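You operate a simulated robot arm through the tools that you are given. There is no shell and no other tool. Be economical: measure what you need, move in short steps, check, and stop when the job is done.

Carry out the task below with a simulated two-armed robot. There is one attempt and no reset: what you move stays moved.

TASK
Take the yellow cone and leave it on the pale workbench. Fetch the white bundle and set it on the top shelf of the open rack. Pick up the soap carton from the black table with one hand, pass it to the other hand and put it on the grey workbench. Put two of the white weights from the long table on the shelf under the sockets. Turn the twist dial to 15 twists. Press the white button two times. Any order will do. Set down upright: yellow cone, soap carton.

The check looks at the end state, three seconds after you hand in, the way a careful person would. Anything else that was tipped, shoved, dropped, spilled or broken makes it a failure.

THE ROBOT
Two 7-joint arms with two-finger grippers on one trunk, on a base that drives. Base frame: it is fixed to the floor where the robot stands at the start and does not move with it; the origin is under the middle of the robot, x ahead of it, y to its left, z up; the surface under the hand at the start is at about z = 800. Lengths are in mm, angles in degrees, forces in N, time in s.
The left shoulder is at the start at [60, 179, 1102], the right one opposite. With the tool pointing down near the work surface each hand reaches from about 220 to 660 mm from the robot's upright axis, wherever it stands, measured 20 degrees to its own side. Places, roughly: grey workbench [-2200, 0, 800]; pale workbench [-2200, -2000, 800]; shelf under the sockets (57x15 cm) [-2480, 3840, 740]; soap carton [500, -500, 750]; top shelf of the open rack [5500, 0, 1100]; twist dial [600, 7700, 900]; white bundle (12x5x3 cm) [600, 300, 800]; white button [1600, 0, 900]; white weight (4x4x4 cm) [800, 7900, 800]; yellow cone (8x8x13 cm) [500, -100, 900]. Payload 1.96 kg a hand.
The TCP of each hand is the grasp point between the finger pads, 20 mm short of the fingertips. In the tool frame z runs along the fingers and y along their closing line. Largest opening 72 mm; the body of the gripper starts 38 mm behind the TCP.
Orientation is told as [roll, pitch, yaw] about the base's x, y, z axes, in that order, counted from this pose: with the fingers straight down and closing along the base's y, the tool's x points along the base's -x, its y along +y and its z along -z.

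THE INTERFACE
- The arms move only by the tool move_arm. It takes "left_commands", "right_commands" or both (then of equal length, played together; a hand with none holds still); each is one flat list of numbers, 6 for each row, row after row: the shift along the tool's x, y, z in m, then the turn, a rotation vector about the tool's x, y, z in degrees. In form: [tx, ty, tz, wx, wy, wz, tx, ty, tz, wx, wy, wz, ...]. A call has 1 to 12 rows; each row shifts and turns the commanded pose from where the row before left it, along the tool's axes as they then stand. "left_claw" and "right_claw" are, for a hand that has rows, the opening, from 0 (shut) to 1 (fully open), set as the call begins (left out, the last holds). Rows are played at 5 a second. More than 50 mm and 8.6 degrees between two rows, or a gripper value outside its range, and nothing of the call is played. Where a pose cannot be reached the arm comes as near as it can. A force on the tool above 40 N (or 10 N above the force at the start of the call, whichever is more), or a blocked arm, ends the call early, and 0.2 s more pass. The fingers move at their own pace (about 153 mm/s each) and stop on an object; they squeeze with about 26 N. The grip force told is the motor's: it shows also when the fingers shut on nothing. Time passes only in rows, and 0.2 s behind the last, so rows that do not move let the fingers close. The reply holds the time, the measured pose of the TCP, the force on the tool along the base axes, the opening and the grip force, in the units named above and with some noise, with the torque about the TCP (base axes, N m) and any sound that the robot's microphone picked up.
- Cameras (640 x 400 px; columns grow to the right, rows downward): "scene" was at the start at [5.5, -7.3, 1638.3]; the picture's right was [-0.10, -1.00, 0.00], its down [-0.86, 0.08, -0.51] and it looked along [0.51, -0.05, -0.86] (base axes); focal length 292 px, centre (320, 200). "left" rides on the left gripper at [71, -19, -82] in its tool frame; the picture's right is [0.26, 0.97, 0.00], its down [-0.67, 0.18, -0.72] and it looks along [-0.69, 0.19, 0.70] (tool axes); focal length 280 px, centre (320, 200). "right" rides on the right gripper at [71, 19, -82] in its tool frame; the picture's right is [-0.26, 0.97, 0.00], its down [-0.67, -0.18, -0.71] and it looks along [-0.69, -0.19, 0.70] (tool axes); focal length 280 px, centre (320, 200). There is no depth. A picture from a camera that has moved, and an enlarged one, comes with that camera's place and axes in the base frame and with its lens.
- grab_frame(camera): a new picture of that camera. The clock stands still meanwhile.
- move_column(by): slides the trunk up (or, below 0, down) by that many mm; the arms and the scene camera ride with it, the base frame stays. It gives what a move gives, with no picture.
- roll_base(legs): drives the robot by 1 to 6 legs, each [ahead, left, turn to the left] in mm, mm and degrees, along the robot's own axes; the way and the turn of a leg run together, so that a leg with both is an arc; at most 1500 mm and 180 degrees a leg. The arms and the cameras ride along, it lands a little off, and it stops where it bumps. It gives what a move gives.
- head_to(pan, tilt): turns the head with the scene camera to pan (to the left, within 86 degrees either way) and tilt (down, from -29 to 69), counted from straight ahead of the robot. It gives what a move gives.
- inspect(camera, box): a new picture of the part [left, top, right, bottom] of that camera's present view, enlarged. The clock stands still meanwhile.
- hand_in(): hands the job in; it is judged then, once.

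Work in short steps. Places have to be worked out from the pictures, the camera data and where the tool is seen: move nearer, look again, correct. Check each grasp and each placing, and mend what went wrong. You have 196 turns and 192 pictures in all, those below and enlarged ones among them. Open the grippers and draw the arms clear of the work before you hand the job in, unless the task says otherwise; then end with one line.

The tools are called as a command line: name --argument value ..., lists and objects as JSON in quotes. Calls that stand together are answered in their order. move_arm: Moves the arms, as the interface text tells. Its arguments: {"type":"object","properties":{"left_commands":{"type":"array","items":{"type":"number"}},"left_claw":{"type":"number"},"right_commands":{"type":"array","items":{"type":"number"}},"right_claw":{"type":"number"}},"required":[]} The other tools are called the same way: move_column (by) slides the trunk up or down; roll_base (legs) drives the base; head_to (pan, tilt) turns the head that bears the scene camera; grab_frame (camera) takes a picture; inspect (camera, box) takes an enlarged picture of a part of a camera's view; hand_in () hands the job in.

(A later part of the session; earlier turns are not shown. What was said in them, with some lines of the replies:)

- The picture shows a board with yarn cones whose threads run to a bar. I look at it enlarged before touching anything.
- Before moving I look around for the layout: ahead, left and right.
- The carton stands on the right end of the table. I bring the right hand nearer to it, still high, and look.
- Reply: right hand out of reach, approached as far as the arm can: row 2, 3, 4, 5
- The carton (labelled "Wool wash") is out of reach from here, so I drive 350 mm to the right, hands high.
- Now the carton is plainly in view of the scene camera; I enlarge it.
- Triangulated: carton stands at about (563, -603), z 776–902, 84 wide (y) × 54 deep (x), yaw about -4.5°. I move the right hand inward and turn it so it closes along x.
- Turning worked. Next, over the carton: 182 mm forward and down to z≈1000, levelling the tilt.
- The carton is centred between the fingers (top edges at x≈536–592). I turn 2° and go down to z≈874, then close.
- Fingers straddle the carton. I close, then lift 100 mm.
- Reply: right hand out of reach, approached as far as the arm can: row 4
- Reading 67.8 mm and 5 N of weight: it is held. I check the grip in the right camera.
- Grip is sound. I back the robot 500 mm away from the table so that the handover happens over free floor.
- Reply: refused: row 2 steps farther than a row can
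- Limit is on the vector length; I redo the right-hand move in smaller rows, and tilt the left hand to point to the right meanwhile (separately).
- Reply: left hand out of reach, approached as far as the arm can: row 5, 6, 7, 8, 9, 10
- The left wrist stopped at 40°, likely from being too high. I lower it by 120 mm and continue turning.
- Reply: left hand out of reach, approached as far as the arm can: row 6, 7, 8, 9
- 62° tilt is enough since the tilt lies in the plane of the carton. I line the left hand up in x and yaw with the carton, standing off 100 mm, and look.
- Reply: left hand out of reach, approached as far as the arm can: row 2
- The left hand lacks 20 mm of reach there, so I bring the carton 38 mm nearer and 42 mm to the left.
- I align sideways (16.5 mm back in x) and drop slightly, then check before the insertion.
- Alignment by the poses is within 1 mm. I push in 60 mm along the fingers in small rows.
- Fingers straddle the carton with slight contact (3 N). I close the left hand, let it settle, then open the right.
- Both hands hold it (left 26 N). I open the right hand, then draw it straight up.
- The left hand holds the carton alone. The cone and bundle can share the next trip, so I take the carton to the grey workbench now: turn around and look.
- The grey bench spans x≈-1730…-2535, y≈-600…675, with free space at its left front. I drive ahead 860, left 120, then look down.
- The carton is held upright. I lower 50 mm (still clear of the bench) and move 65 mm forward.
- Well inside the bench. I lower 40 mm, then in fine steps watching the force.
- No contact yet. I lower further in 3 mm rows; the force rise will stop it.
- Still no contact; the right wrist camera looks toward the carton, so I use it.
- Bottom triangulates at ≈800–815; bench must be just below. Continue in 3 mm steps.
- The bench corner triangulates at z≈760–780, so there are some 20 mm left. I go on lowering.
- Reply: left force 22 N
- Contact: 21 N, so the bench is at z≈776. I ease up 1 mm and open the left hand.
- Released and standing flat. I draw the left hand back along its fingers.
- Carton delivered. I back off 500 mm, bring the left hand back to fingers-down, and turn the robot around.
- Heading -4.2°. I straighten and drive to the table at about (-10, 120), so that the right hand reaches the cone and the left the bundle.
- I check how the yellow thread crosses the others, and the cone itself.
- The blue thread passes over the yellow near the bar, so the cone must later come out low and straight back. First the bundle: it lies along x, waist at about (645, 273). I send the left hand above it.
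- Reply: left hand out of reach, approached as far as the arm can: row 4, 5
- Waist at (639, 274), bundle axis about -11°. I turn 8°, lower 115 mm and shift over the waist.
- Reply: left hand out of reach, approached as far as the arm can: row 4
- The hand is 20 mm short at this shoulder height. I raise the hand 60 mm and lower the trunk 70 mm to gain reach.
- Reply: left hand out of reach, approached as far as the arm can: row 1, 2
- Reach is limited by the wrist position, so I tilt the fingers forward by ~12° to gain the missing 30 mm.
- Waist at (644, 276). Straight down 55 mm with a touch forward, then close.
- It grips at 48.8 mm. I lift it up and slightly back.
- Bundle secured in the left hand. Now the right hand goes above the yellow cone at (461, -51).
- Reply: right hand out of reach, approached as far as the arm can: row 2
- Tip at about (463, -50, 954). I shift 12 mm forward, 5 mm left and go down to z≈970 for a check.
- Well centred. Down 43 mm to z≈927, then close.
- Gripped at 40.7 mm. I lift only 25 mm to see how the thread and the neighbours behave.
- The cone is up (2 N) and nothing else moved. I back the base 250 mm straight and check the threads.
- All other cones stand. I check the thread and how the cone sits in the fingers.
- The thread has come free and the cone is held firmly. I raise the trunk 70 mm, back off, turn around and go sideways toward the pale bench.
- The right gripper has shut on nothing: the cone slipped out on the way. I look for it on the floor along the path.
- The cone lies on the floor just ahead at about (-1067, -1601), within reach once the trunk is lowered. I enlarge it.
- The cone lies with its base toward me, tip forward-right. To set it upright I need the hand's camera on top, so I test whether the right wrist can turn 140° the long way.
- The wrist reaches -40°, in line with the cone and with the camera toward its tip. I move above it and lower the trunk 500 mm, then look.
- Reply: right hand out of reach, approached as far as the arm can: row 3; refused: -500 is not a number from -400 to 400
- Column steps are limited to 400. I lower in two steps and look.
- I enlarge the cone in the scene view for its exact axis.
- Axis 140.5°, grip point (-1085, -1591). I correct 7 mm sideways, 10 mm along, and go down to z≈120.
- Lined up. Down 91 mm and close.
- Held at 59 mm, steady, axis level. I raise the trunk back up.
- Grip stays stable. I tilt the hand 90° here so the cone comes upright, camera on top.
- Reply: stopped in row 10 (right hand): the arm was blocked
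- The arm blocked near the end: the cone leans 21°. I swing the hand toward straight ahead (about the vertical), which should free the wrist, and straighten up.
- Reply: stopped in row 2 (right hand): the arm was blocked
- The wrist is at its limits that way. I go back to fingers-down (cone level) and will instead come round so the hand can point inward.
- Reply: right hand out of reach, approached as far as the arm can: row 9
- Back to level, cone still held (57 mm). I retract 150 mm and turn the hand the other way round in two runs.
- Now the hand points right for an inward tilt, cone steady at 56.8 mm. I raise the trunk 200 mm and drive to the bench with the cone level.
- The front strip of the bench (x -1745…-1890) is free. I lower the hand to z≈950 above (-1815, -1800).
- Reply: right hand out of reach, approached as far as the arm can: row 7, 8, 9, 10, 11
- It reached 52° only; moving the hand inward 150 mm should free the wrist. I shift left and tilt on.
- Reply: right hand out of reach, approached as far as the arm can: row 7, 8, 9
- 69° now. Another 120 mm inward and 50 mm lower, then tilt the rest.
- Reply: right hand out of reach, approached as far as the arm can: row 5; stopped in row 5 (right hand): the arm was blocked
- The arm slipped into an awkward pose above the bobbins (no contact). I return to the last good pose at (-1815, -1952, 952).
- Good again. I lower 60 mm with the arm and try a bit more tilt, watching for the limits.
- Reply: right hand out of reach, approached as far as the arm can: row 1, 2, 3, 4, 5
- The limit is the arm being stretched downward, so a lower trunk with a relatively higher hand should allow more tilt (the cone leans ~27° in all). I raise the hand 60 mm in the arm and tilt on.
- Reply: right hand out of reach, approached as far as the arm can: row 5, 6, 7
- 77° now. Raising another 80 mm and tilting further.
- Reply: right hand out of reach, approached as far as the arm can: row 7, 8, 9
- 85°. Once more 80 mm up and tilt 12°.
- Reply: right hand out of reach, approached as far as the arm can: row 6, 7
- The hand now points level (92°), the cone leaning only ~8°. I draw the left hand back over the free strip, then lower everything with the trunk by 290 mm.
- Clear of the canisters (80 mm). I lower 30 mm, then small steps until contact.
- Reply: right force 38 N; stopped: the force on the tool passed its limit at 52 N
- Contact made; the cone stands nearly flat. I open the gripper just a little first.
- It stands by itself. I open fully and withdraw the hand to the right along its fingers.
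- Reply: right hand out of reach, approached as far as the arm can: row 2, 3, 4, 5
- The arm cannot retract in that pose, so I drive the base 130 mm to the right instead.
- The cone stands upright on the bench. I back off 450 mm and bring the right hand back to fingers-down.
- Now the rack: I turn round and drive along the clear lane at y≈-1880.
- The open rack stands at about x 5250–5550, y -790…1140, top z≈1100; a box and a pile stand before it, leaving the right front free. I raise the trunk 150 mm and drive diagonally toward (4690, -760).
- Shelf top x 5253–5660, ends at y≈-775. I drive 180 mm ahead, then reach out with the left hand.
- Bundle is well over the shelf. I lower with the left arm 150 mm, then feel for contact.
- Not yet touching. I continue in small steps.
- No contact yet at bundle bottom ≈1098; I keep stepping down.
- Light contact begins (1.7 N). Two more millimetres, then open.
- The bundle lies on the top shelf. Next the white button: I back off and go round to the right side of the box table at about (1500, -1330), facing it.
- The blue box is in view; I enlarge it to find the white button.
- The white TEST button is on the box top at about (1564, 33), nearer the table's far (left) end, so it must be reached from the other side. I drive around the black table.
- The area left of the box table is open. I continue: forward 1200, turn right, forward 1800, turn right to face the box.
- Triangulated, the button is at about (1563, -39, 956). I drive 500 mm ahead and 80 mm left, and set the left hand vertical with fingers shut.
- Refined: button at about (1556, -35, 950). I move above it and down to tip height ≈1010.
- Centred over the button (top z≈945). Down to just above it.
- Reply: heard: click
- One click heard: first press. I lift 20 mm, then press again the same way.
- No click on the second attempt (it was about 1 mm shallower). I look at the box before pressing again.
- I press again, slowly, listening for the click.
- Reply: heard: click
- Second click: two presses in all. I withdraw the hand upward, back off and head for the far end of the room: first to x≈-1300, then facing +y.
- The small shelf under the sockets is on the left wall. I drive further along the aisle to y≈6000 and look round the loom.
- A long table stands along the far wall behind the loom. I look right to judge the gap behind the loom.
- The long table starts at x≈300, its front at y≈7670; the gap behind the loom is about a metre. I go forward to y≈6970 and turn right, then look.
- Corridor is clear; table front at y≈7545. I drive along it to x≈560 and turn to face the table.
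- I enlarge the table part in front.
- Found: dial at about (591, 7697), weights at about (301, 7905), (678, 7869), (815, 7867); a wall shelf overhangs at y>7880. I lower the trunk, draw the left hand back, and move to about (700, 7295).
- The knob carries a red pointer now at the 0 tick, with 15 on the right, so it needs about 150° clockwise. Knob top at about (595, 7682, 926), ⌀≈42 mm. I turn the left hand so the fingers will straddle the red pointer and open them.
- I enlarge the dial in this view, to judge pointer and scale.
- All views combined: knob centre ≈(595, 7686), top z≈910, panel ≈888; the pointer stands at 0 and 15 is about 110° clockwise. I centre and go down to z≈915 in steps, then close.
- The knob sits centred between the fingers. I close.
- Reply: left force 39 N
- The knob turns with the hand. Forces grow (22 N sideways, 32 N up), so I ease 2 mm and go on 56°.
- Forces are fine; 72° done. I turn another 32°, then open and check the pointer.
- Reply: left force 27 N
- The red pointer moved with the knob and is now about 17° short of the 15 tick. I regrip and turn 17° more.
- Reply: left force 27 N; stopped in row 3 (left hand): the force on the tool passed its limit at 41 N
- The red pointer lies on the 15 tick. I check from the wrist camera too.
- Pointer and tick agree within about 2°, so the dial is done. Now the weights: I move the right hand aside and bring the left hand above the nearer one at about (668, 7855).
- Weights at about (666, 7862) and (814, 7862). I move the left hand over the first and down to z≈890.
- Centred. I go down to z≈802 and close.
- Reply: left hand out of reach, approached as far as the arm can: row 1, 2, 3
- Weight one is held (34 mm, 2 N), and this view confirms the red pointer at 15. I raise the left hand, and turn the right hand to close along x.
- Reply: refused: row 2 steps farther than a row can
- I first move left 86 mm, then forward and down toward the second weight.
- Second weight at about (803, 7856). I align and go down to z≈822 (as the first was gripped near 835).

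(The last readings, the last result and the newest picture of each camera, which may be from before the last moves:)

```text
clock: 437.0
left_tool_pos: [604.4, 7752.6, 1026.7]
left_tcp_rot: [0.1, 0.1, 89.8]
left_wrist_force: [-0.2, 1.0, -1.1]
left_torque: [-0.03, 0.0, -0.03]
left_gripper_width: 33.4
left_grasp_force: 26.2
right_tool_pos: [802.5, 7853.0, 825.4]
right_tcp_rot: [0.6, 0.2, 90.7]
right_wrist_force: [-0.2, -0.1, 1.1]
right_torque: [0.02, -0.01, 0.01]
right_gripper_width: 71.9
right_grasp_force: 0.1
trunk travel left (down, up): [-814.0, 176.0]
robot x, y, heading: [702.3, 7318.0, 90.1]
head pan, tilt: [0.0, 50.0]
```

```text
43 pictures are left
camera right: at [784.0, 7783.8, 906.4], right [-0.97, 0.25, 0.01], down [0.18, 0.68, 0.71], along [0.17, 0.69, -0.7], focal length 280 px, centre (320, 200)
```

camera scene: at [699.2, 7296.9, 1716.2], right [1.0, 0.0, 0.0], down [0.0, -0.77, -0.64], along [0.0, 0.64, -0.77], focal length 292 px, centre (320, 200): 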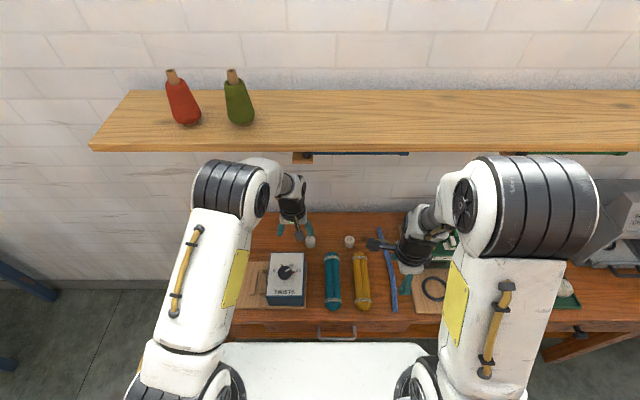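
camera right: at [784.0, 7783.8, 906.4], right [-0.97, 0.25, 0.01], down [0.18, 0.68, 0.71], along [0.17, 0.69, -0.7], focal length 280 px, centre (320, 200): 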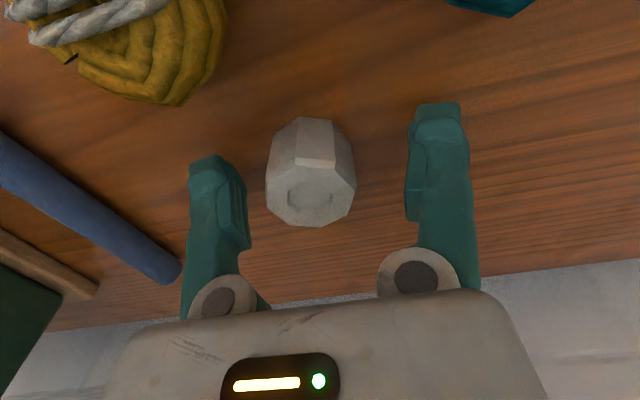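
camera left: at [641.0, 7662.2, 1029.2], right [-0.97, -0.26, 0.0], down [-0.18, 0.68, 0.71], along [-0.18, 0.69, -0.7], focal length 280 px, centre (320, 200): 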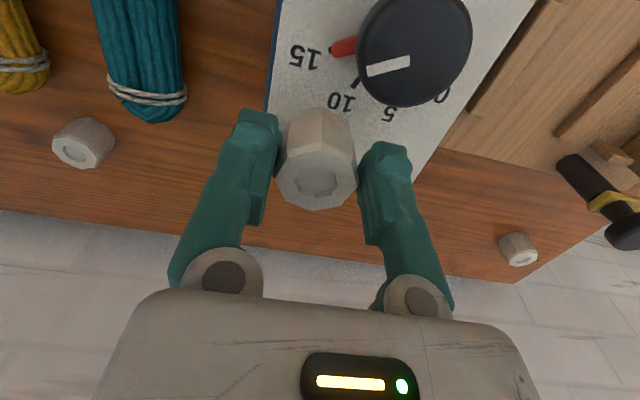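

I shift 5 mm right, go 12 mm lower and close.

move_arm --right_commands '[0, -0.005, 0.006, 0, 0, 0, 0, 0, 0.006, 0, 0, 0]'

move_arm --right_commands '[0, 0, 0, 0, 0, 0, 0, 0, 0, 0, 0, 0, 0, 0, 0, 0, 0, 0]' --right_claw 0

move_arm --right_commands '[0, 0, -0.04, 0, 0, 0, 0, 0, -0.04, 0, 0, 0, 0, 0, -0.04, 0, 0, 0, 0.04, 0, 0, 0, 0, 0, 0.04, 0, 0, 0, 0, 0]'

grab_frame --camera "right"

grab_frame --camera "left"

```text
clock: 437.6
left_tool_pos: [604.1, 7748.2, 1029.2]
left_tcp_rot: [0.1, 0.0, 89.7]
left_wrist_force: [0.5, -0.5, -1.7]
left_torque: [0.01, 0.02, 0.01]
left_gripper_width: 33.6
left_grasp_force: 25.7
right_tool_pos: [806.1, 7852.6, 818.0]
right_tcp_rot: [0.5, -0.3, 90.7]
right_wrist_force: [2.5, -3.3, 40.8]
right_torque: [-0.1, -1.83, -0.17]
right_gripper_width: 71.9
right_grasp_force: 0.5
trunk travel left (down, up): [-814.0, 176.0]
robot x, y, heading: [697.4, 7316.6, 89.8]
head pan, tilt: [0.0, 50.0]
```

```text
clock: 437.9
left_tool_pos: [606.0, 7746.7, 1028.6]
left_tcp_rot: [0.3, 0.0, 89.6]
left_wrist_force: [0.6, -0.5, -2.2]
left_torque: [0.03, 0.01, 0.0]
left_gripper_width: 33.6
left_grasp_force: 25.8
right_tool_pos: [814.5, 7856.4, 820.5]
right_tcp_rot: [0.2, -0.8, 90.3]
right_wrist_force: [15.9, -7.8, 44.1]
right_torque: [-0.24, -1.06, -0.04]
right_gripper_width: 35.1
right_grasp_force: 25.7
trunk travel left (down, up): [-814.0, 176.0]
robot x, y, heading: [700.4, 7315.0, 89.7]
head pan, tilt: [0.0, 50.0]
stopped in row 1 (right hand): the force on the tool passed its limit at 54 N (the readings are from after the stop); the commanded pose is now the measured one
```

```text
clock: 439.1
left_tool_pos: [604.1, 7749.7, 1026.4]
left_tcp_rot: [0.2, 0.2, 89.6]
left_wrist_force: [-0.4, -0.3, -2.3]
left_torque: [-0.03, 0.0, 0.03]
left_gripper_width: 33.3
left_grasp_force: 26.3
right_tool_pos: [811.7, 7771.6, 936.7]
right_tcp_rot: [0.3, -0.3, 90.5]
right_wrist_force: [-0.2, -0.6, -1.5]
right_torque: [-0.01, -0.01, -0.03]
right_gripper_width: 34.8
right_grasp_force: 26.5
trunk travel left (down, up): [-814.0, 176.0]
robot x, y, heading: [700.0, 7317.0, 90.1]
head pan, tilt: [0.0, 50.0]
```

```text
42 pictures are left
camera right: at [792.8, 7701.8, 1016.6], right [-0.97, 0.25, 0.01], down [0.18, 0.67, 0.72], along [0.18, 0.7, -0.7], focal length 280 px, centre (320, 200)
```

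right: 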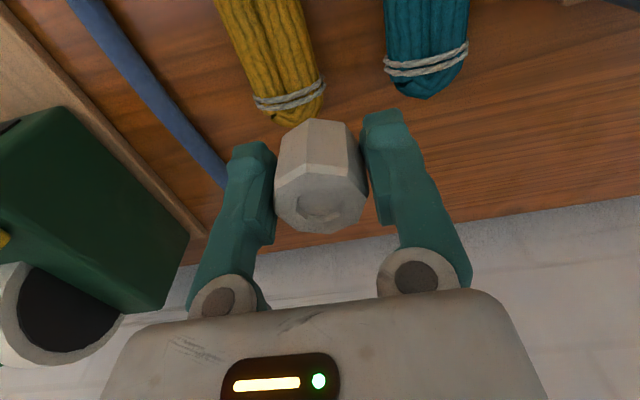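

```text
41 pictures are left
camera left: at [624.4, 7680.5, 1108.5], right [-0.97, -0.26, 0.0], down [-0.18, 0.68, 0.71], along [-0.18, 0.69, -0.7], focal length 280 px, centre (320, 200)
```

left: 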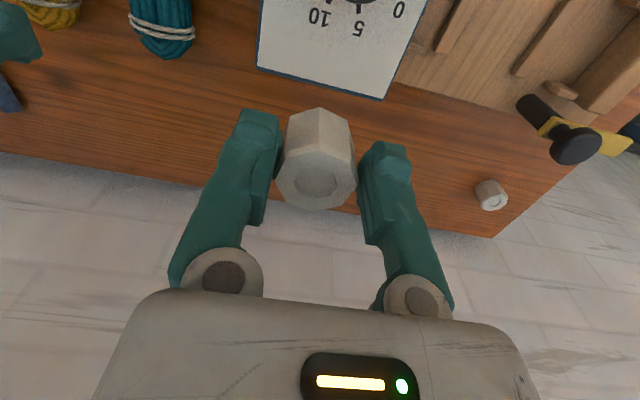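

Both weights are held. I leave the table: back out, drive west behind the loom, and turn down the aisle.

roll_base --legs '[[-270, 0, 0], [0, 0, 90], [1400, 30, 0], [660, 40, 0], [0, 0, 90]]'

```text
clock: 458.5
left_tool_pos: [-1287.3, 6598.1, 1025.1]
left_tcp_rot: [0.1, 0.2, -93.1]
left_wrist_force: [0.6, 0.2, -1.4]
left_torque: [0.04, 0.0, 0.0]
left_gripper_width: 32.6
left_grasp_force: 26.5
right_tool_pos: [-1496.5, 6584.2, 935.2]
right_tcp_rot: [0.3, -0.1, -92.2]
right_wrist_force: [-0.3, 0.0, -2.2]
right_torque: [-0.02, 0.01, -0.01]
right_gripper_width: 34.7
right_grasp_force: 25.7
trunk travel left (down, up): [-814.0, 176.0]
robot x, y, heading: [-1360.0, 7034.7, -92.9]
head pan, tilt: [0.0, 50.0]
```

Both still held. I straighten and drive 2900 mm down the aisle, then turn to face the wall shelf.

roll_base --legs '[[0, 0, 2.9], [1450, 0, 0], [1450, 0, 0], [0, 0, -90]]'

head_to --pan 10 --tilt 30

grab_frame --camera "scene"

```text
clock: 476.5
left_tool_pos: [-1803.5, 4081.4, 1026.1]
left_tcp_rot: [0.0, 0.3, -179.8]
left_wrist_force: [0.0, 0.4, -1.8]
left_torque: [-0.02, 0.0, 0.03]
left_gripper_width: 32.3
left_grasp_force: 26.7
right_tool_pos: [-1827.4, 4288.1, 935.1]
right_tcp_rot: [0.3, -0.2, -178.7]
right_wrist_force: [0.5, 0.2, -1.9]
right_torque: [-0.02, -0.04, 0.01]
right_gripper_width: 34.7
right_grasp_force: 25.6
trunk travel left (down, up): [-814.0, 176.0]
robot x, y, heading: [-1371.3, 4184.8, -179.7]
head pan, tilt: [0.0, 50.0]
```

```text
clock: 477.4
left_tool_pos: [-1804.1, 4080.6, 1025.7]
left_tcp_rot: [0.1, 0.3, -179.6]
left_wrist_force: [-1.4, -0.4, -2.2]
left_torque: [-0.04, 0.01, -0.03]
left_gripper_width: 32.3
left_grasp_force: 26.1
right_tool_pos: [-1827.8, 4287.4, 934.6]
right_tcp_rot: [0.3, -0.2, -178.7]
right_wrist_force: [0.7, 0.0, -2.1]
right_torque: [0.01, -0.04, 0.03]
right_gripper_width: 34.8
right_grasp_force: 25.9
trunk travel left (down, up): [-814.0, 176.0]
robot x, y, heading: [-1370.0, 4177.8, -179.3]
head pan, tilt: [10.0, 30.0]
```

```text
40 pictures are left
camera scene: at [-1401.7, 4165.6, 1745.7], right [-0.18, 0.98, 0.0], down [0.49, 0.09, -0.87], along [-0.85, -0.16, -0.5], focal length 292 px, centre (320, 200)
```

scene: 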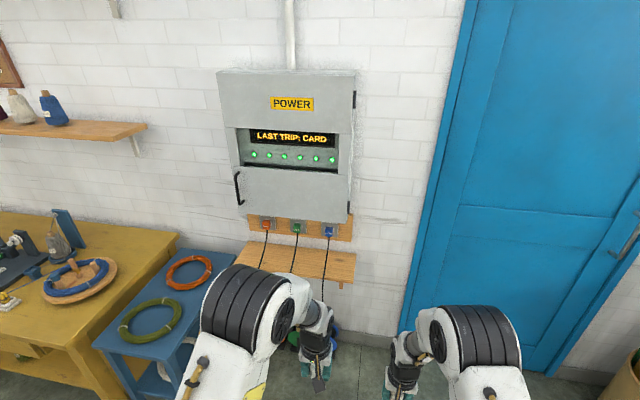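

I enlarge the shelf and the cables.

inspect --camera "scene" --box '[215, 205, 385, 311]'

```text
3.76 times, centred on (300, 258) of scene
camera zoom: at [-1401.7, 4165.6, 1745.7], right [-0.18, 0.98, 0.0], down [0.49, 0.09, -0.87], along [-0.85, -0.16, -0.5], focal length 1098 px, centre (395, -18)
```

zoom: 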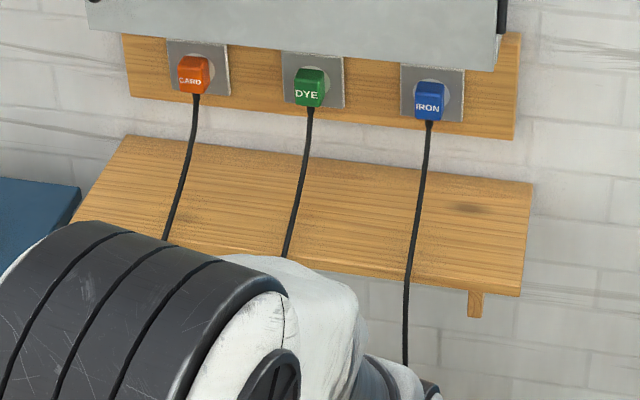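

Shelf spans y≈3550–4130, front edge x≈-2395; three cables cross it at y≈3680, 3840, 4000. I'll use the gap at y≈3925 and the space right of the last cable at y≈4080. I move nearer and look.

roll_base --legs '[[430, 165, -0.5]]'

head_to --pan 0 --tilt 45

grab_frame --camera "scene"

grab_frame --camera "left"

```text
clock: 480.1
left_tool_pos: [-2228.3, 3920.1, 1026.2]
left_tcp_rot: [0.1, 0.2, 179.3]
left_wrist_force: [0.2, 0.0, -2.1]
left_torque: [0.06, 0.0, -0.01]
left_gripper_width: 32.1
left_grasp_force: 25.9
right_tool_pos: [-2249.8, 4128.8, 935.0]
right_tcp_rot: [0.2, -0.2, -179.7]
right_wrist_force: [-0.2, -0.8, -1.5]
right_torque: [0.03, 0.01, 0.01]
right_gripper_width: 34.8
right_grasp_force: 25.6
trunk travel left (down, up): [-814.0, 176.0]
robot x, y, heading: [-1792.4, 4011.7, 179.6]
head pan, tilt: [10.0, 30.0]
```

```text
clock: 480.9
left_tool_pos: [-2228.7, 3919.4, 1026.3]
left_tcp_rot: [0.1, 0.3, 179.3]
left_wrist_force: [-0.2, -0.2, -2.3]
left_torque: [0.0, -0.04, 0.05]
left_gripper_width: 32.1
left_grasp_force: 25.9
right_tool_pos: [-2249.7, 4125.9, 935.4]
right_tcp_rot: [0.4, -0.3, -179.7]
right_wrist_force: [0.7, 0.8, -3.0]
right_torque: [0.05, 0.0, 0.0]
right_gripper_width: 34.6
right_grasp_force: 26.4
trunk travel left (down, up): [-814.0, 176.0]
robot x, y, heading: [-1792.0, 4016.6, 179.3]
head pan, tilt: [0.0, 45.0]
```

```text
38 pictures are left
camera scene: at [-1818.3, 4013.0, 1723.2], right [0.01, 1.0, 0.0], down [0.71, 0.0, -0.71], along [-0.71, 0.0, -0.71], focal length 292 px, centre (320, 200)
```

scene: 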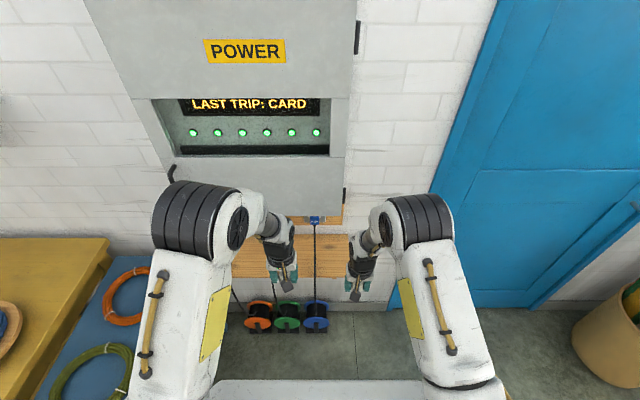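

```text
37 pictures are left
camera left: at [-2156.7, 3939.3, 1107.9], right [0.25, -0.97, 0.0], down [-0.68, -0.17, 0.71], along [-0.69, -0.18, -0.7], focal length 280 px, centre (320, 200)
```

left: 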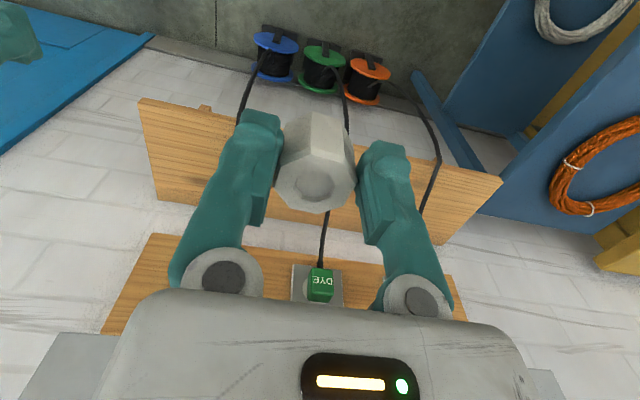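

Front edge at x≈-2390, shelf z≈745; the power box overhangs from x=-2468 above z≈1007, so I tilt the hands 8° forward to keep the wrists clear, lower them to ≈875, and shift the right one to y≈4080.

move_arm --left_commands '[0, 0, 0, 0, -8, 0, 0, 0, 0.038, 0, 0, 0, 0, 0, 0.038, 0, 0, 0, 0, 0, 0.038, 0, 0, 0, 0, 0, 0.038, 0, 0, 0]' --right_commands '[0, 0, 0, 0, -8, 0, 0, 0.012, 0.015, 0, 0, 0, 0, 0.012, 0.015, 0, 0, 0, 0, 0.012, 0.015, 0, 0, 0, 0, 0.01, 0.015, 0, 0, 0]'

roll_base --legs '[[130, 0, 0]]'

grab_frame --camera "left"

grab_frame --camera "right"

inspect --camera "scene" --box '[220, 180, 420, 340]'

```text
clock: 482.1
left_tool_pos: [-2249.5, 3918.7, 874.2]
left_tcp_rot: [0.2, -7.7, 179.3]
left_wrist_force: [-0.7, -0.1, -2.5]
left_torque: [-0.02, -0.01, -0.02]
left_gripper_width: 32.4
left_grasp_force: 25.9
right_tool_pos: [-2260.1, 4080.8, 876.4]
right_tcp_rot: [0.2, -8.0, -179.9]
right_wrist_force: [-0.2, 0.3, -2.6]
right_torque: [-0.03, -0.03, 0.04]
right_gripper_width: 34.6
right_grasp_force: 26.3
trunk travel left (down, up): [-814.0, 176.0]
robot x, y, heading: [-1799.3, 4017.5, 179.5]
head pan, tilt: [0.0, 45.0]
```

```text
clock: 483.4
left_tool_pos: [-2378.3, 3920.3, 875.8]
left_tcp_rot: [0.1, -7.9, 179.2]
left_wrist_force: [-0.2, -0.5, -1.1]
left_torque: [0.0, 0.02, 0.01]
left_gripper_width: 32.4
left_grasp_force: 26.5
right_tool_pos: [-2389.5, 4080.7, 876.5]
right_tcp_rot: [0.4, -8.3, -179.8]
right_wrist_force: [-1.1, -0.6, -2.0]
right_torque: [0.02, 0.0, 0.02]
right_gripper_width: 34.5
right_grasp_force: 26.1
trunk travel left (down, up): [-814.0, 176.0]
robot x, y, heading: [-1926.7, 4011.1, 179.8]
head pan, tilt: [0.0, 45.0]
```

```text
36 pictures are left
camera left: at [-2296.2, 3940.3, 946.3], right [0.25, -0.97, -0.03], down [-0.57, -0.17, 0.8], along [-0.78, -0.18, -0.6], focal length 280 px, centre (320, 200)
```

left: 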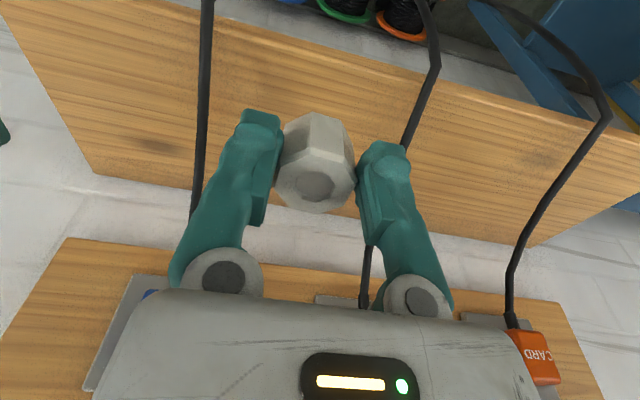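

```text
35 pictures are left
camera right: at [-2308.1, 4063.8, 946.6], right [-0.25, -0.97, 0.04], down [-0.57, 0.18, 0.8], along [-0.78, 0.18, -0.59], focal length 280 px, centre (320, 200)
```

right: 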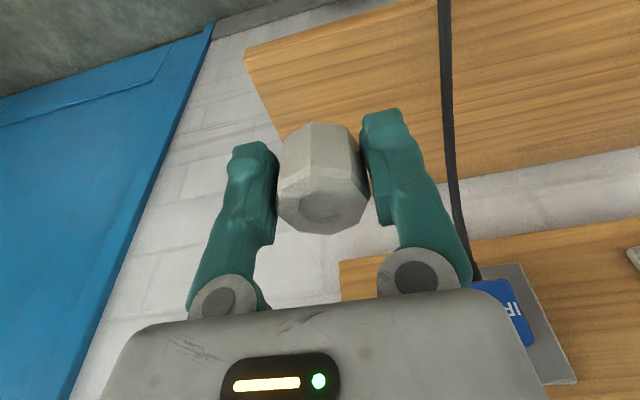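

```text
2.50 times, centred on (320, 260) of scene
camera zoom: at [-1947.8, 4014.1, 1723.2], right [0.01, 1.0, 0.0], down [0.71, 0.0, -0.71], along [-0.71, 0.0, -0.71], focal length 729 px, centre (320, 50)
```

zoom: 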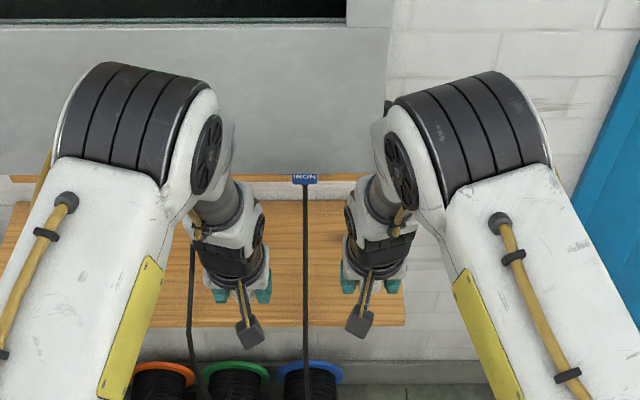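

Both gaps look right. I move both hands ~50 mm forward over the shelf and lower by 65 mm.

move_arm --left_commands '[-0.028, 0, 0.004, 0, 0, 0, -0.028, 0, 0.004, 0, 0, 0, 0.003, 0, 0.0215, 0, 0, 0, 0.003, 0, 0.0215, 0, 0, 0, 0.003, 0, 0.0215, 0, 0, 0]' --right_commands '[-0.023, 0, 0.003, 0, 0, 0, -0.023, 0, 0.003, 0, 0, 0, 0.003, 0, 0.0215, 0, 0, 0, 0.003, 0, 0.0215, 0, 0, 0, 0.003, 0, 0.0215, 0, 0, 0]'

grab_frame --camera "left"

grab_frame --camera "right"

```text
clock: 484.6
left_tool_pos: [-2437.9, 3922.4, 807.6]
left_tcp_rot: [0.1, -7.6, 179.3]
left_wrist_force: [-0.5, 0.3, -2.5]
left_torque: [0.0, 0.01, -0.04]
left_gripper_width: 32.4
left_grasp_force: 26.3
right_tool_pos: [-2439.9, 4082.3, 808.1]
right_tcp_rot: [0.2, -8.2, -179.9]
right_wrist_force: [1.1, 0.1, -2.4]
right_torque: [-0.01, -0.01, -0.03]
right_gripper_width: 34.8
right_grasp_force: 25.9
trunk travel left (down, up): [-814.0, 176.0]
robot x, y, heading: [-1924.5, 4019.5, 179.6]
head pan, tilt: [0.0, 45.0]
```

```text
33 pictures are left
camera left: at [-2355.4, 3941.4, 879.3], right [0.25, -0.97, -0.03], down [-0.57, -0.17, 0.8], along [-0.78, -0.18, -0.6], focal length 280 px, centre (320, 200)
```

left: 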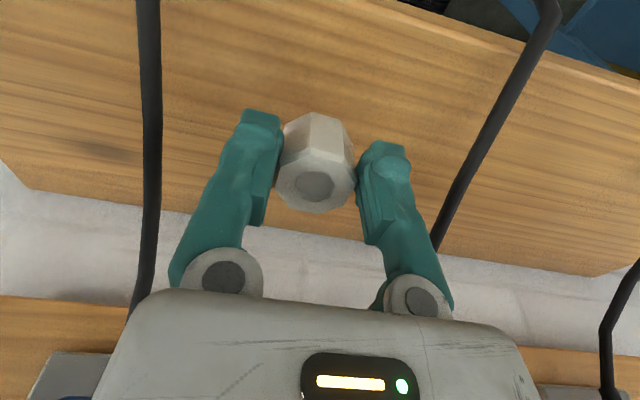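

```text
32 pictures are left
camera right: at [-2358.1, 4064.4, 878.7], right [-0.26, -0.97, 0.04], down [-0.57, 0.18, 0.8], along [-0.78, 0.18, -0.59], focal length 280 px, centre (320, 200)
```

right: 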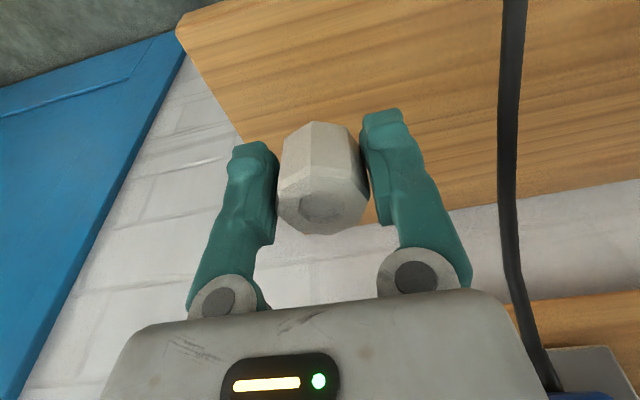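

Cables are clear of both. I lower the left 12 mm and the right 26 mm, then feel for contact.

move_arm --left_commands '[0.0008, 0, 0.006, 0, 0, 0, 0.0008, 0, 0.006, 0, 0, 0]' --right_commands '[0.0018, 0, 0.013, 0, 0, 0, 0.0018, 0, 0.013, 0, 0, 0]'

move_arm --left_commands '[0.0005, 0, 0.004, 0, 0, 0]' --right_commands '[0.0005, 0, 0.004, 0, 0, 0]'

move_arm --left_commands '[0.0004, 0, 0.003, 0, 0, 0]' --right_commands '[0.0004, 0, 0.003, 0, 0, 0]'

move_arm --left_commands '[0.0004, 0, 0.003, 0, 0, 0]' --right_commands '[0.0004, 0, 0.003, 0, 0, 0]'

```text
clock: 485.2
left_tool_pos: [-2435.6, 3920.9, 797.6]
left_tcp_rot: [0.1, -7.7, 179.3]
left_wrist_force: [-0.2, -0.2, -1.5]
left_torque: [-0.03, 0.0, -0.01]
left_gripper_width: 32.5
left_grasp_force: 25.8
right_tool_pos: [-2438.6, 4080.4, 783.9]
right_tcp_rot: [0.3, -8.1, -179.8]
right_wrist_force: [-0.3, 1.2, -1.7]
right_torque: [0.01, -0.01, -0.01]
right_gripper_width: 34.6
right_grasp_force: 26.4
trunk travel left (down, up): [-814.0, 176.0]
robot x, y, heading: [-1924.3, 4016.1, 179.6]
head pan, tilt: [0.0, 45.0]
```

```text
clock: 485.6
left_tool_pos: [-2437.5, 3922.1, 793.0]
left_tcp_rot: [0.2, -7.8, 179.3]
left_wrist_force: [0.3, -0.3, -1.8]
left_torque: [-0.02, -0.04, -0.02]
left_gripper_width: 32.4
left_grasp_force: 26.5
right_tool_pos: [-2439.9, 4080.7, 780.3]
right_tcp_rot: [0.4, -8.2, -179.8]
right_wrist_force: [-1.0, 0.1, -1.5]
right_torque: [-0.02, -0.04, -0.01]
right_gripper_width: 34.8
right_grasp_force: 25.7
trunk travel left (down, up): [-814.0, 176.0]
robot x, y, heading: [-1925.4, 4016.4, 179.5]
head pan, tilt: [0.0, 45.0]
```

```text
clock: 486.0
left_tool_pos: [-2436.4, 3922.1, 790.5]
left_tcp_rot: [0.1, -7.6, 179.4]
left_wrist_force: [-0.8, 0.7, -2.2]
left_torque: [0.03, 0.01, 0.01]
left_gripper_width: 32.3
left_grasp_force: 26.2
right_tool_pos: [-2438.1, 4080.5, 779.1]
right_tcp_rot: [0.4, -8.2, -179.8]
right_wrist_force: [0.0, 0.2, -2.7]
right_torque: [0.02, -0.01, -0.01]
right_gripper_width: 34.7
right_grasp_force: 26.3
trunk travel left (down, up): [-814.0, 176.0]
robot x, y, heading: [-1922.8, 4016.4, 179.4]
head pan, tilt: [0.0, 45.0]
```

```text
clock: 486.4
left_tool_pos: [-2437.3, 3922.6, 785.7]
left_tcp_rot: [0.1, -7.7, 179.3]
left_wrist_force: [-0.1, 0.1, -2.2]
left_torque: [0.02, -0.02, 0.03]
left_gripper_width: 32.3
left_grasp_force: 25.8
right_tool_pos: [-2437.6, 4081.3, 774.8]
right_tcp_rot: [0.3, -8.2, -179.8]
right_wrist_force: [0.1, -0.6, -2.1]
right_torque: [0.0, -0.02, -0.01]
right_gripper_width: 34.8
right_grasp_force: 26.2
trunk travel left (down, up): [-814.0, 176.0]
robot x, y, heading: [-1927.5, 4014.0, 179.3]
head pan, tilt: [0.0, 45.0]
```

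No contact yet; I keep stepping down by 4 mm.

move_arm --left_commands '[0.0005, 0, 0.004, 0, 0, 0]' --right_commands '[0.0005, 0, 0.004, 0, 0, 0]'

move_arm --left_commands '[0.0005, 0, 0.004, 0, 0, 0]' --right_commands '[0.0005, 0, 0.004, 0, 0, 0]'

move_arm --left_commands '[0.0005, 0, 0.004, 0, 0, 0]' --right_commands '[0.0005, 0, 0.004, 0, 0, 0]'

grab_frame --camera "left"

```text
clock: 486.8
left_tool_pos: [-2436.4, 3921.7, 783.5]
left_tcp_rot: [0.1, -7.8, 179.3]
left_wrist_force: [0.0, -0.4, -2.4]
left_torque: [0.0, -0.04, -0.01]
left_gripper_width: 32.3
left_grasp_force: 25.9
right_tool_pos: [-2437.1, 4080.6, 770.7]
right_tcp_rot: [0.3, -8.1, -179.8]
right_wrist_force: [0.5, 0.6, -2.1]
right_torque: [0.05, -0.02, -0.02]
right_gripper_width: 34.4
right_grasp_force: 26.1
trunk travel left (down, up): [-814.0, 176.0]
robot x, y, heading: [-1925.3, 4014.2, 179.6]
head pan, tilt: [0.0, 45.0]
```

```text
clock: 487.2
left_tool_pos: [-2437.0, 3919.9, 779.3]
left_tcp_rot: [0.2, -7.6, 179.3]
left_wrist_force: [-0.3, 0.5, -1.8]
left_torque: [-0.01, -0.02, 0.0]
left_gripper_width: 32.3
left_grasp_force: 25.9
right_tool_pos: [-2438.1, 4080.9, 767.4]
right_tcp_rot: [0.4, -8.3, -179.8]
right_wrist_force: [0.7, -0.2, -2.8]
right_torque: [-0.02, 0.0, 0.01]
right_gripper_width: 34.5
right_grasp_force: 26.4
trunk travel left (down, up): [-814.0, 176.0]
robot x, y, heading: [-1922.6, 4014.2, 179.2]
head pan, tilt: [0.0, 45.0]
```

```text
clock: 487.6
left_tool_pos: [-2435.7, 3920.1, 778.2]
left_tcp_rot: [0.2, -7.9, 179.3]
left_wrist_force: [2.1, -1.0, 18.0]
left_torque: [0.06, -0.17, 0.0]
left_gripper_width: 32.4
left_grasp_force: 26.2
right_tool_pos: [-2435.9, 4080.7, 763.3]
right_tcp_rot: [0.2, -8.3, -179.8]
right_wrist_force: [0.5, -0.7, -1.9]
right_torque: [0.02, 0.02, 0.0]
right_gripper_width: 34.8
right_grasp_force: 25.7
trunk travel left (down, up): [-814.0, 176.0]
robot x, y, heading: [-1928.4, 4013.5, 179.7]
head pan, tilt: [0.0, 45.0]
```

```text
31 pictures are left
camera left: at [-2353.1, 3940.4, 848.4], right [0.25, -0.97, -0.03], down [-0.57, -0.17, 0.8], along [-0.78, -0.18, -0.6], focal length 280 px, centre (320, 200)
```

left: 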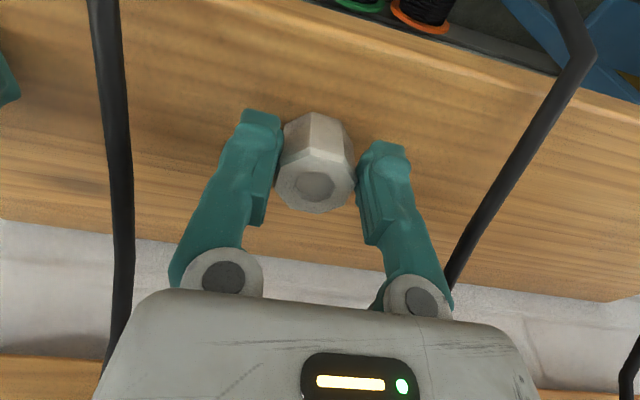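

Left weight has landed (18 N). I lower the right 3 mm more, then open the left.

move_arm --right_commands '[0.0004, 0, 0.003, 0, 0, 0]'

move_arm --left_commands '[0, 0, 0, 0, 0, 0, 0, 0, 0, 0, 0, 0]' --left_claw 0.75

grab_frame --camera "left"

```text
clock: 488.0
left_tool_pos: [-2433.3, 3921.3, 777.2]
left_tcp_rot: [0.1, -8.1, 179.3]
left_wrist_force: [-2.6, -0.2, 9.6]
left_torque: [0.03, 0.05, 0.02]
left_gripper_width: 32.3
left_grasp_force: 25.7
right_tool_pos: [-2436.2, 4080.0, 761.7]
right_tcp_rot: [0.3, -8.5, -179.8]
right_wrist_force: [4.4, 0.9, 17.7]
right_torque: [-0.01, -0.39, 0.0]
right_gripper_width: 34.7
right_grasp_force: 26.0
trunk travel left (down, up): [-814.0, 176.0]
robot x, y, heading: [-1927.4, 4015.7, 179.5]
head pan, tilt: [0.0, 45.0]
```

```text
clock: 488.6
left_tool_pos: [-2434.4, 3921.2, 777.4]
left_tcp_rot: [0.2, -7.8, 179.3]
left_wrist_force: [-0.3, 0.6, -0.6]
left_torque: [-0.02, 0.01, -0.02]
left_gripper_width: 54.1
left_grasp_force: 0.1
right_tool_pos: [-2436.5, 4080.5, 759.8]
right_tcp_rot: [0.3, -8.4, -179.8]
right_wrist_force: [1.1, 1.7, 20.0]
right_torque: [0.0, -0.3, 0.02]
right_gripper_width: 34.6
right_grasp_force: 26.1
trunk travel left (down, up): [-814.0, 176.0]
robot x, y, heading: [-1926.2, 4015.5, 179.6]
head pan, tilt: [0.0, 45.0]
```

```text
30 pictures are left
camera left: at [-2351.6, 3940.2, 847.6], right [0.25, -0.97, -0.03], down [-0.57, -0.17, 0.8], along [-0.78, -0.18, -0.6], focal length 280 px, centre (320, 200)
```

left: 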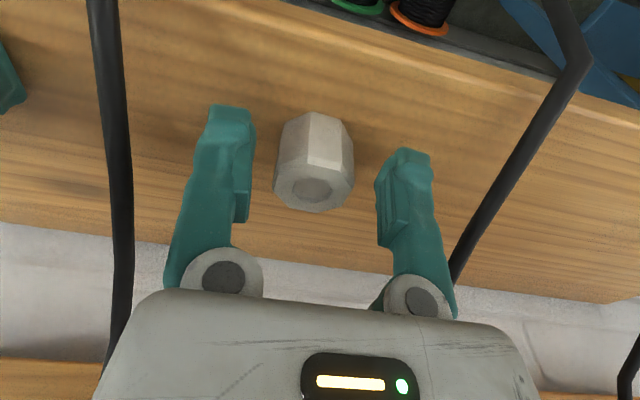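

The left weight stands free; the right has landed too. I open the right hand to the same width.

move_arm --right_commands '[0, 0, 0, 0, 0, 0, 0, 0, 0, 0, 0, 0]' --right_claw 0.75

move_arm --left_commands '[-0.0004, 0, -0.02, 0, 0, 0, -0.003, 0, -0.025, 0, 0, 0, 0, 0, -0.03, 0, 0, 0, 0, 0, -0.03, 0, 0, 0]' --right_commands '[-0.0004, 0, -0.02, 0, 0, 0, -0.003, 0, -0.025, 0, 0, 0, 0, 0, -0.03, 0, 0, 0, 0, 0, -0.03, 0, 0, 0]'

roll_base --legs '[[-250, 0, 0]]'

grab_frame --camera "scene"

grab_frame --camera "right"

```text
clock: 489.2
left_tool_pos: [-2435.4, 3920.6, 775.3]
left_tcp_rot: [0.1, -7.8, 179.3]
left_wrist_force: [0.7, 0.2, 0.1]
left_torque: [-0.03, 0.0, 0.02]
left_gripper_width: 53.8
left_grasp_force: 0.0
right_tool_pos: [-2437.0, 4079.8, 760.0]
right_tcp_rot: [0.1, -8.3, -179.9]
right_wrist_force: [0.9, -11.2, 11.7]
right_torque: [0.14, -0.08, -0.08]
right_gripper_width: 46.5
right_grasp_force: 0.2
trunk travel left (down, up): [-814.0, 176.0]
robot x, y, heading: [-1925.7, 4014.3, 179.9]
head pan, tilt: [0.0, 45.0]
```

```text
clock: 490.2
left_tool_pos: [-2423.0, 3920.9, 878.9]
left_tcp_rot: [0.1, -7.8, 179.2]
left_wrist_force: [0.0, -1.0, 0.0]
left_torque: [-0.02, -0.01, -0.02]
left_gripper_width: 54.2
left_grasp_force: 0.1
right_tool_pos: [-2425.5, 4081.6, 865.8]
right_tcp_rot: [0.3, -8.3, -179.8]
right_wrist_force: [-0.2, -0.3, -0.5]
right_torque: [0.03, 0.04, 0.01]
right_gripper_width: 53.7
right_grasp_force: 0.0
trunk travel left (down, up): [-814.0, 176.0]
robot x, y, heading: [-1927.5, 4013.9, 179.6]
head pan, tilt: [0.0, 45.0]
```

```text
clock: 492.0
left_tool_pos: [-2173.6, 3916.1, 878.1]
left_tcp_rot: [0.1, -7.6, 179.7]
left_wrist_force: [0.8, -0.2, -0.1]
left_torque: [-0.02, 0.01, 0.03]
left_gripper_width: 54.0
left_grasp_force: 0.1
right_tool_pos: [-2175.3, 4077.3, 865.0]
right_tcp_rot: [0.3, -8.2, -179.3]
right_wrist_force: [-0.9, -0.3, 0.4]
right_torque: [0.01, 0.0, 0.04]
right_gripper_width: 53.7
right_grasp_force: 0.1
trunk travel left (down, up): [-814.0, 176.0]
robot x, y, heading: [-1672.7, 4016.7, -179.9]
head pan, tilt: [0.0, 45.0]
```

```text
29 pictures are left
camera scene: at [-1696.8, 4013.1, 1723.1], right [0.0, 1.0, 0.0], down [0.71, 0.0, -0.71], along [-0.71, 0.0, -0.71], focal length 292 px, centre (320, 200)
```

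scene: 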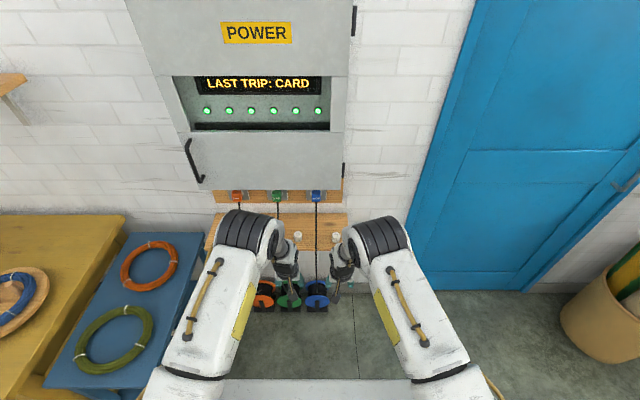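

```text
28 pictures are left
camera right: at [-2093.1, 4060.5, 935.5], right [-0.25, -0.97, 0.04], down [-0.57, 0.18, 0.8], along [-0.79, 0.18, -0.59], focal length 280 px, centre (320, 200)
```

right: 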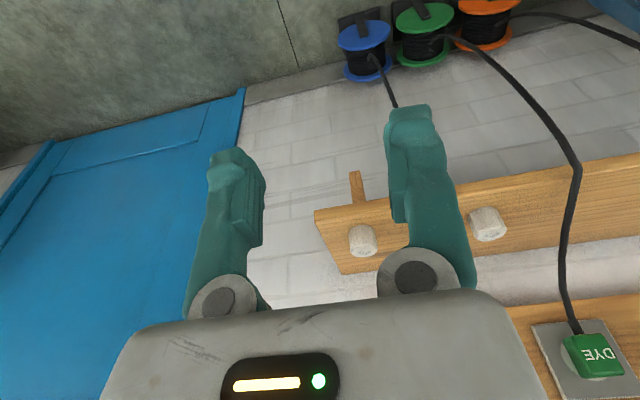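

Both weights stand on the shelf, cables and plugs undisturbed, and the arms are clear. The other jobs were checked as they were done: carton, cone, bundle, dial at 15, two button clicks. I hand in.

hand_in

```text
The job is handed in.
```

I handed the job in with every item placed, but the yellow cone slipped out of the gripper on the way. It fell to the floor, and I picked it up and stood it upright on the pale workbench; the carton, bundle, two weights, dial at 15 and two clicked button presses went in as asked.
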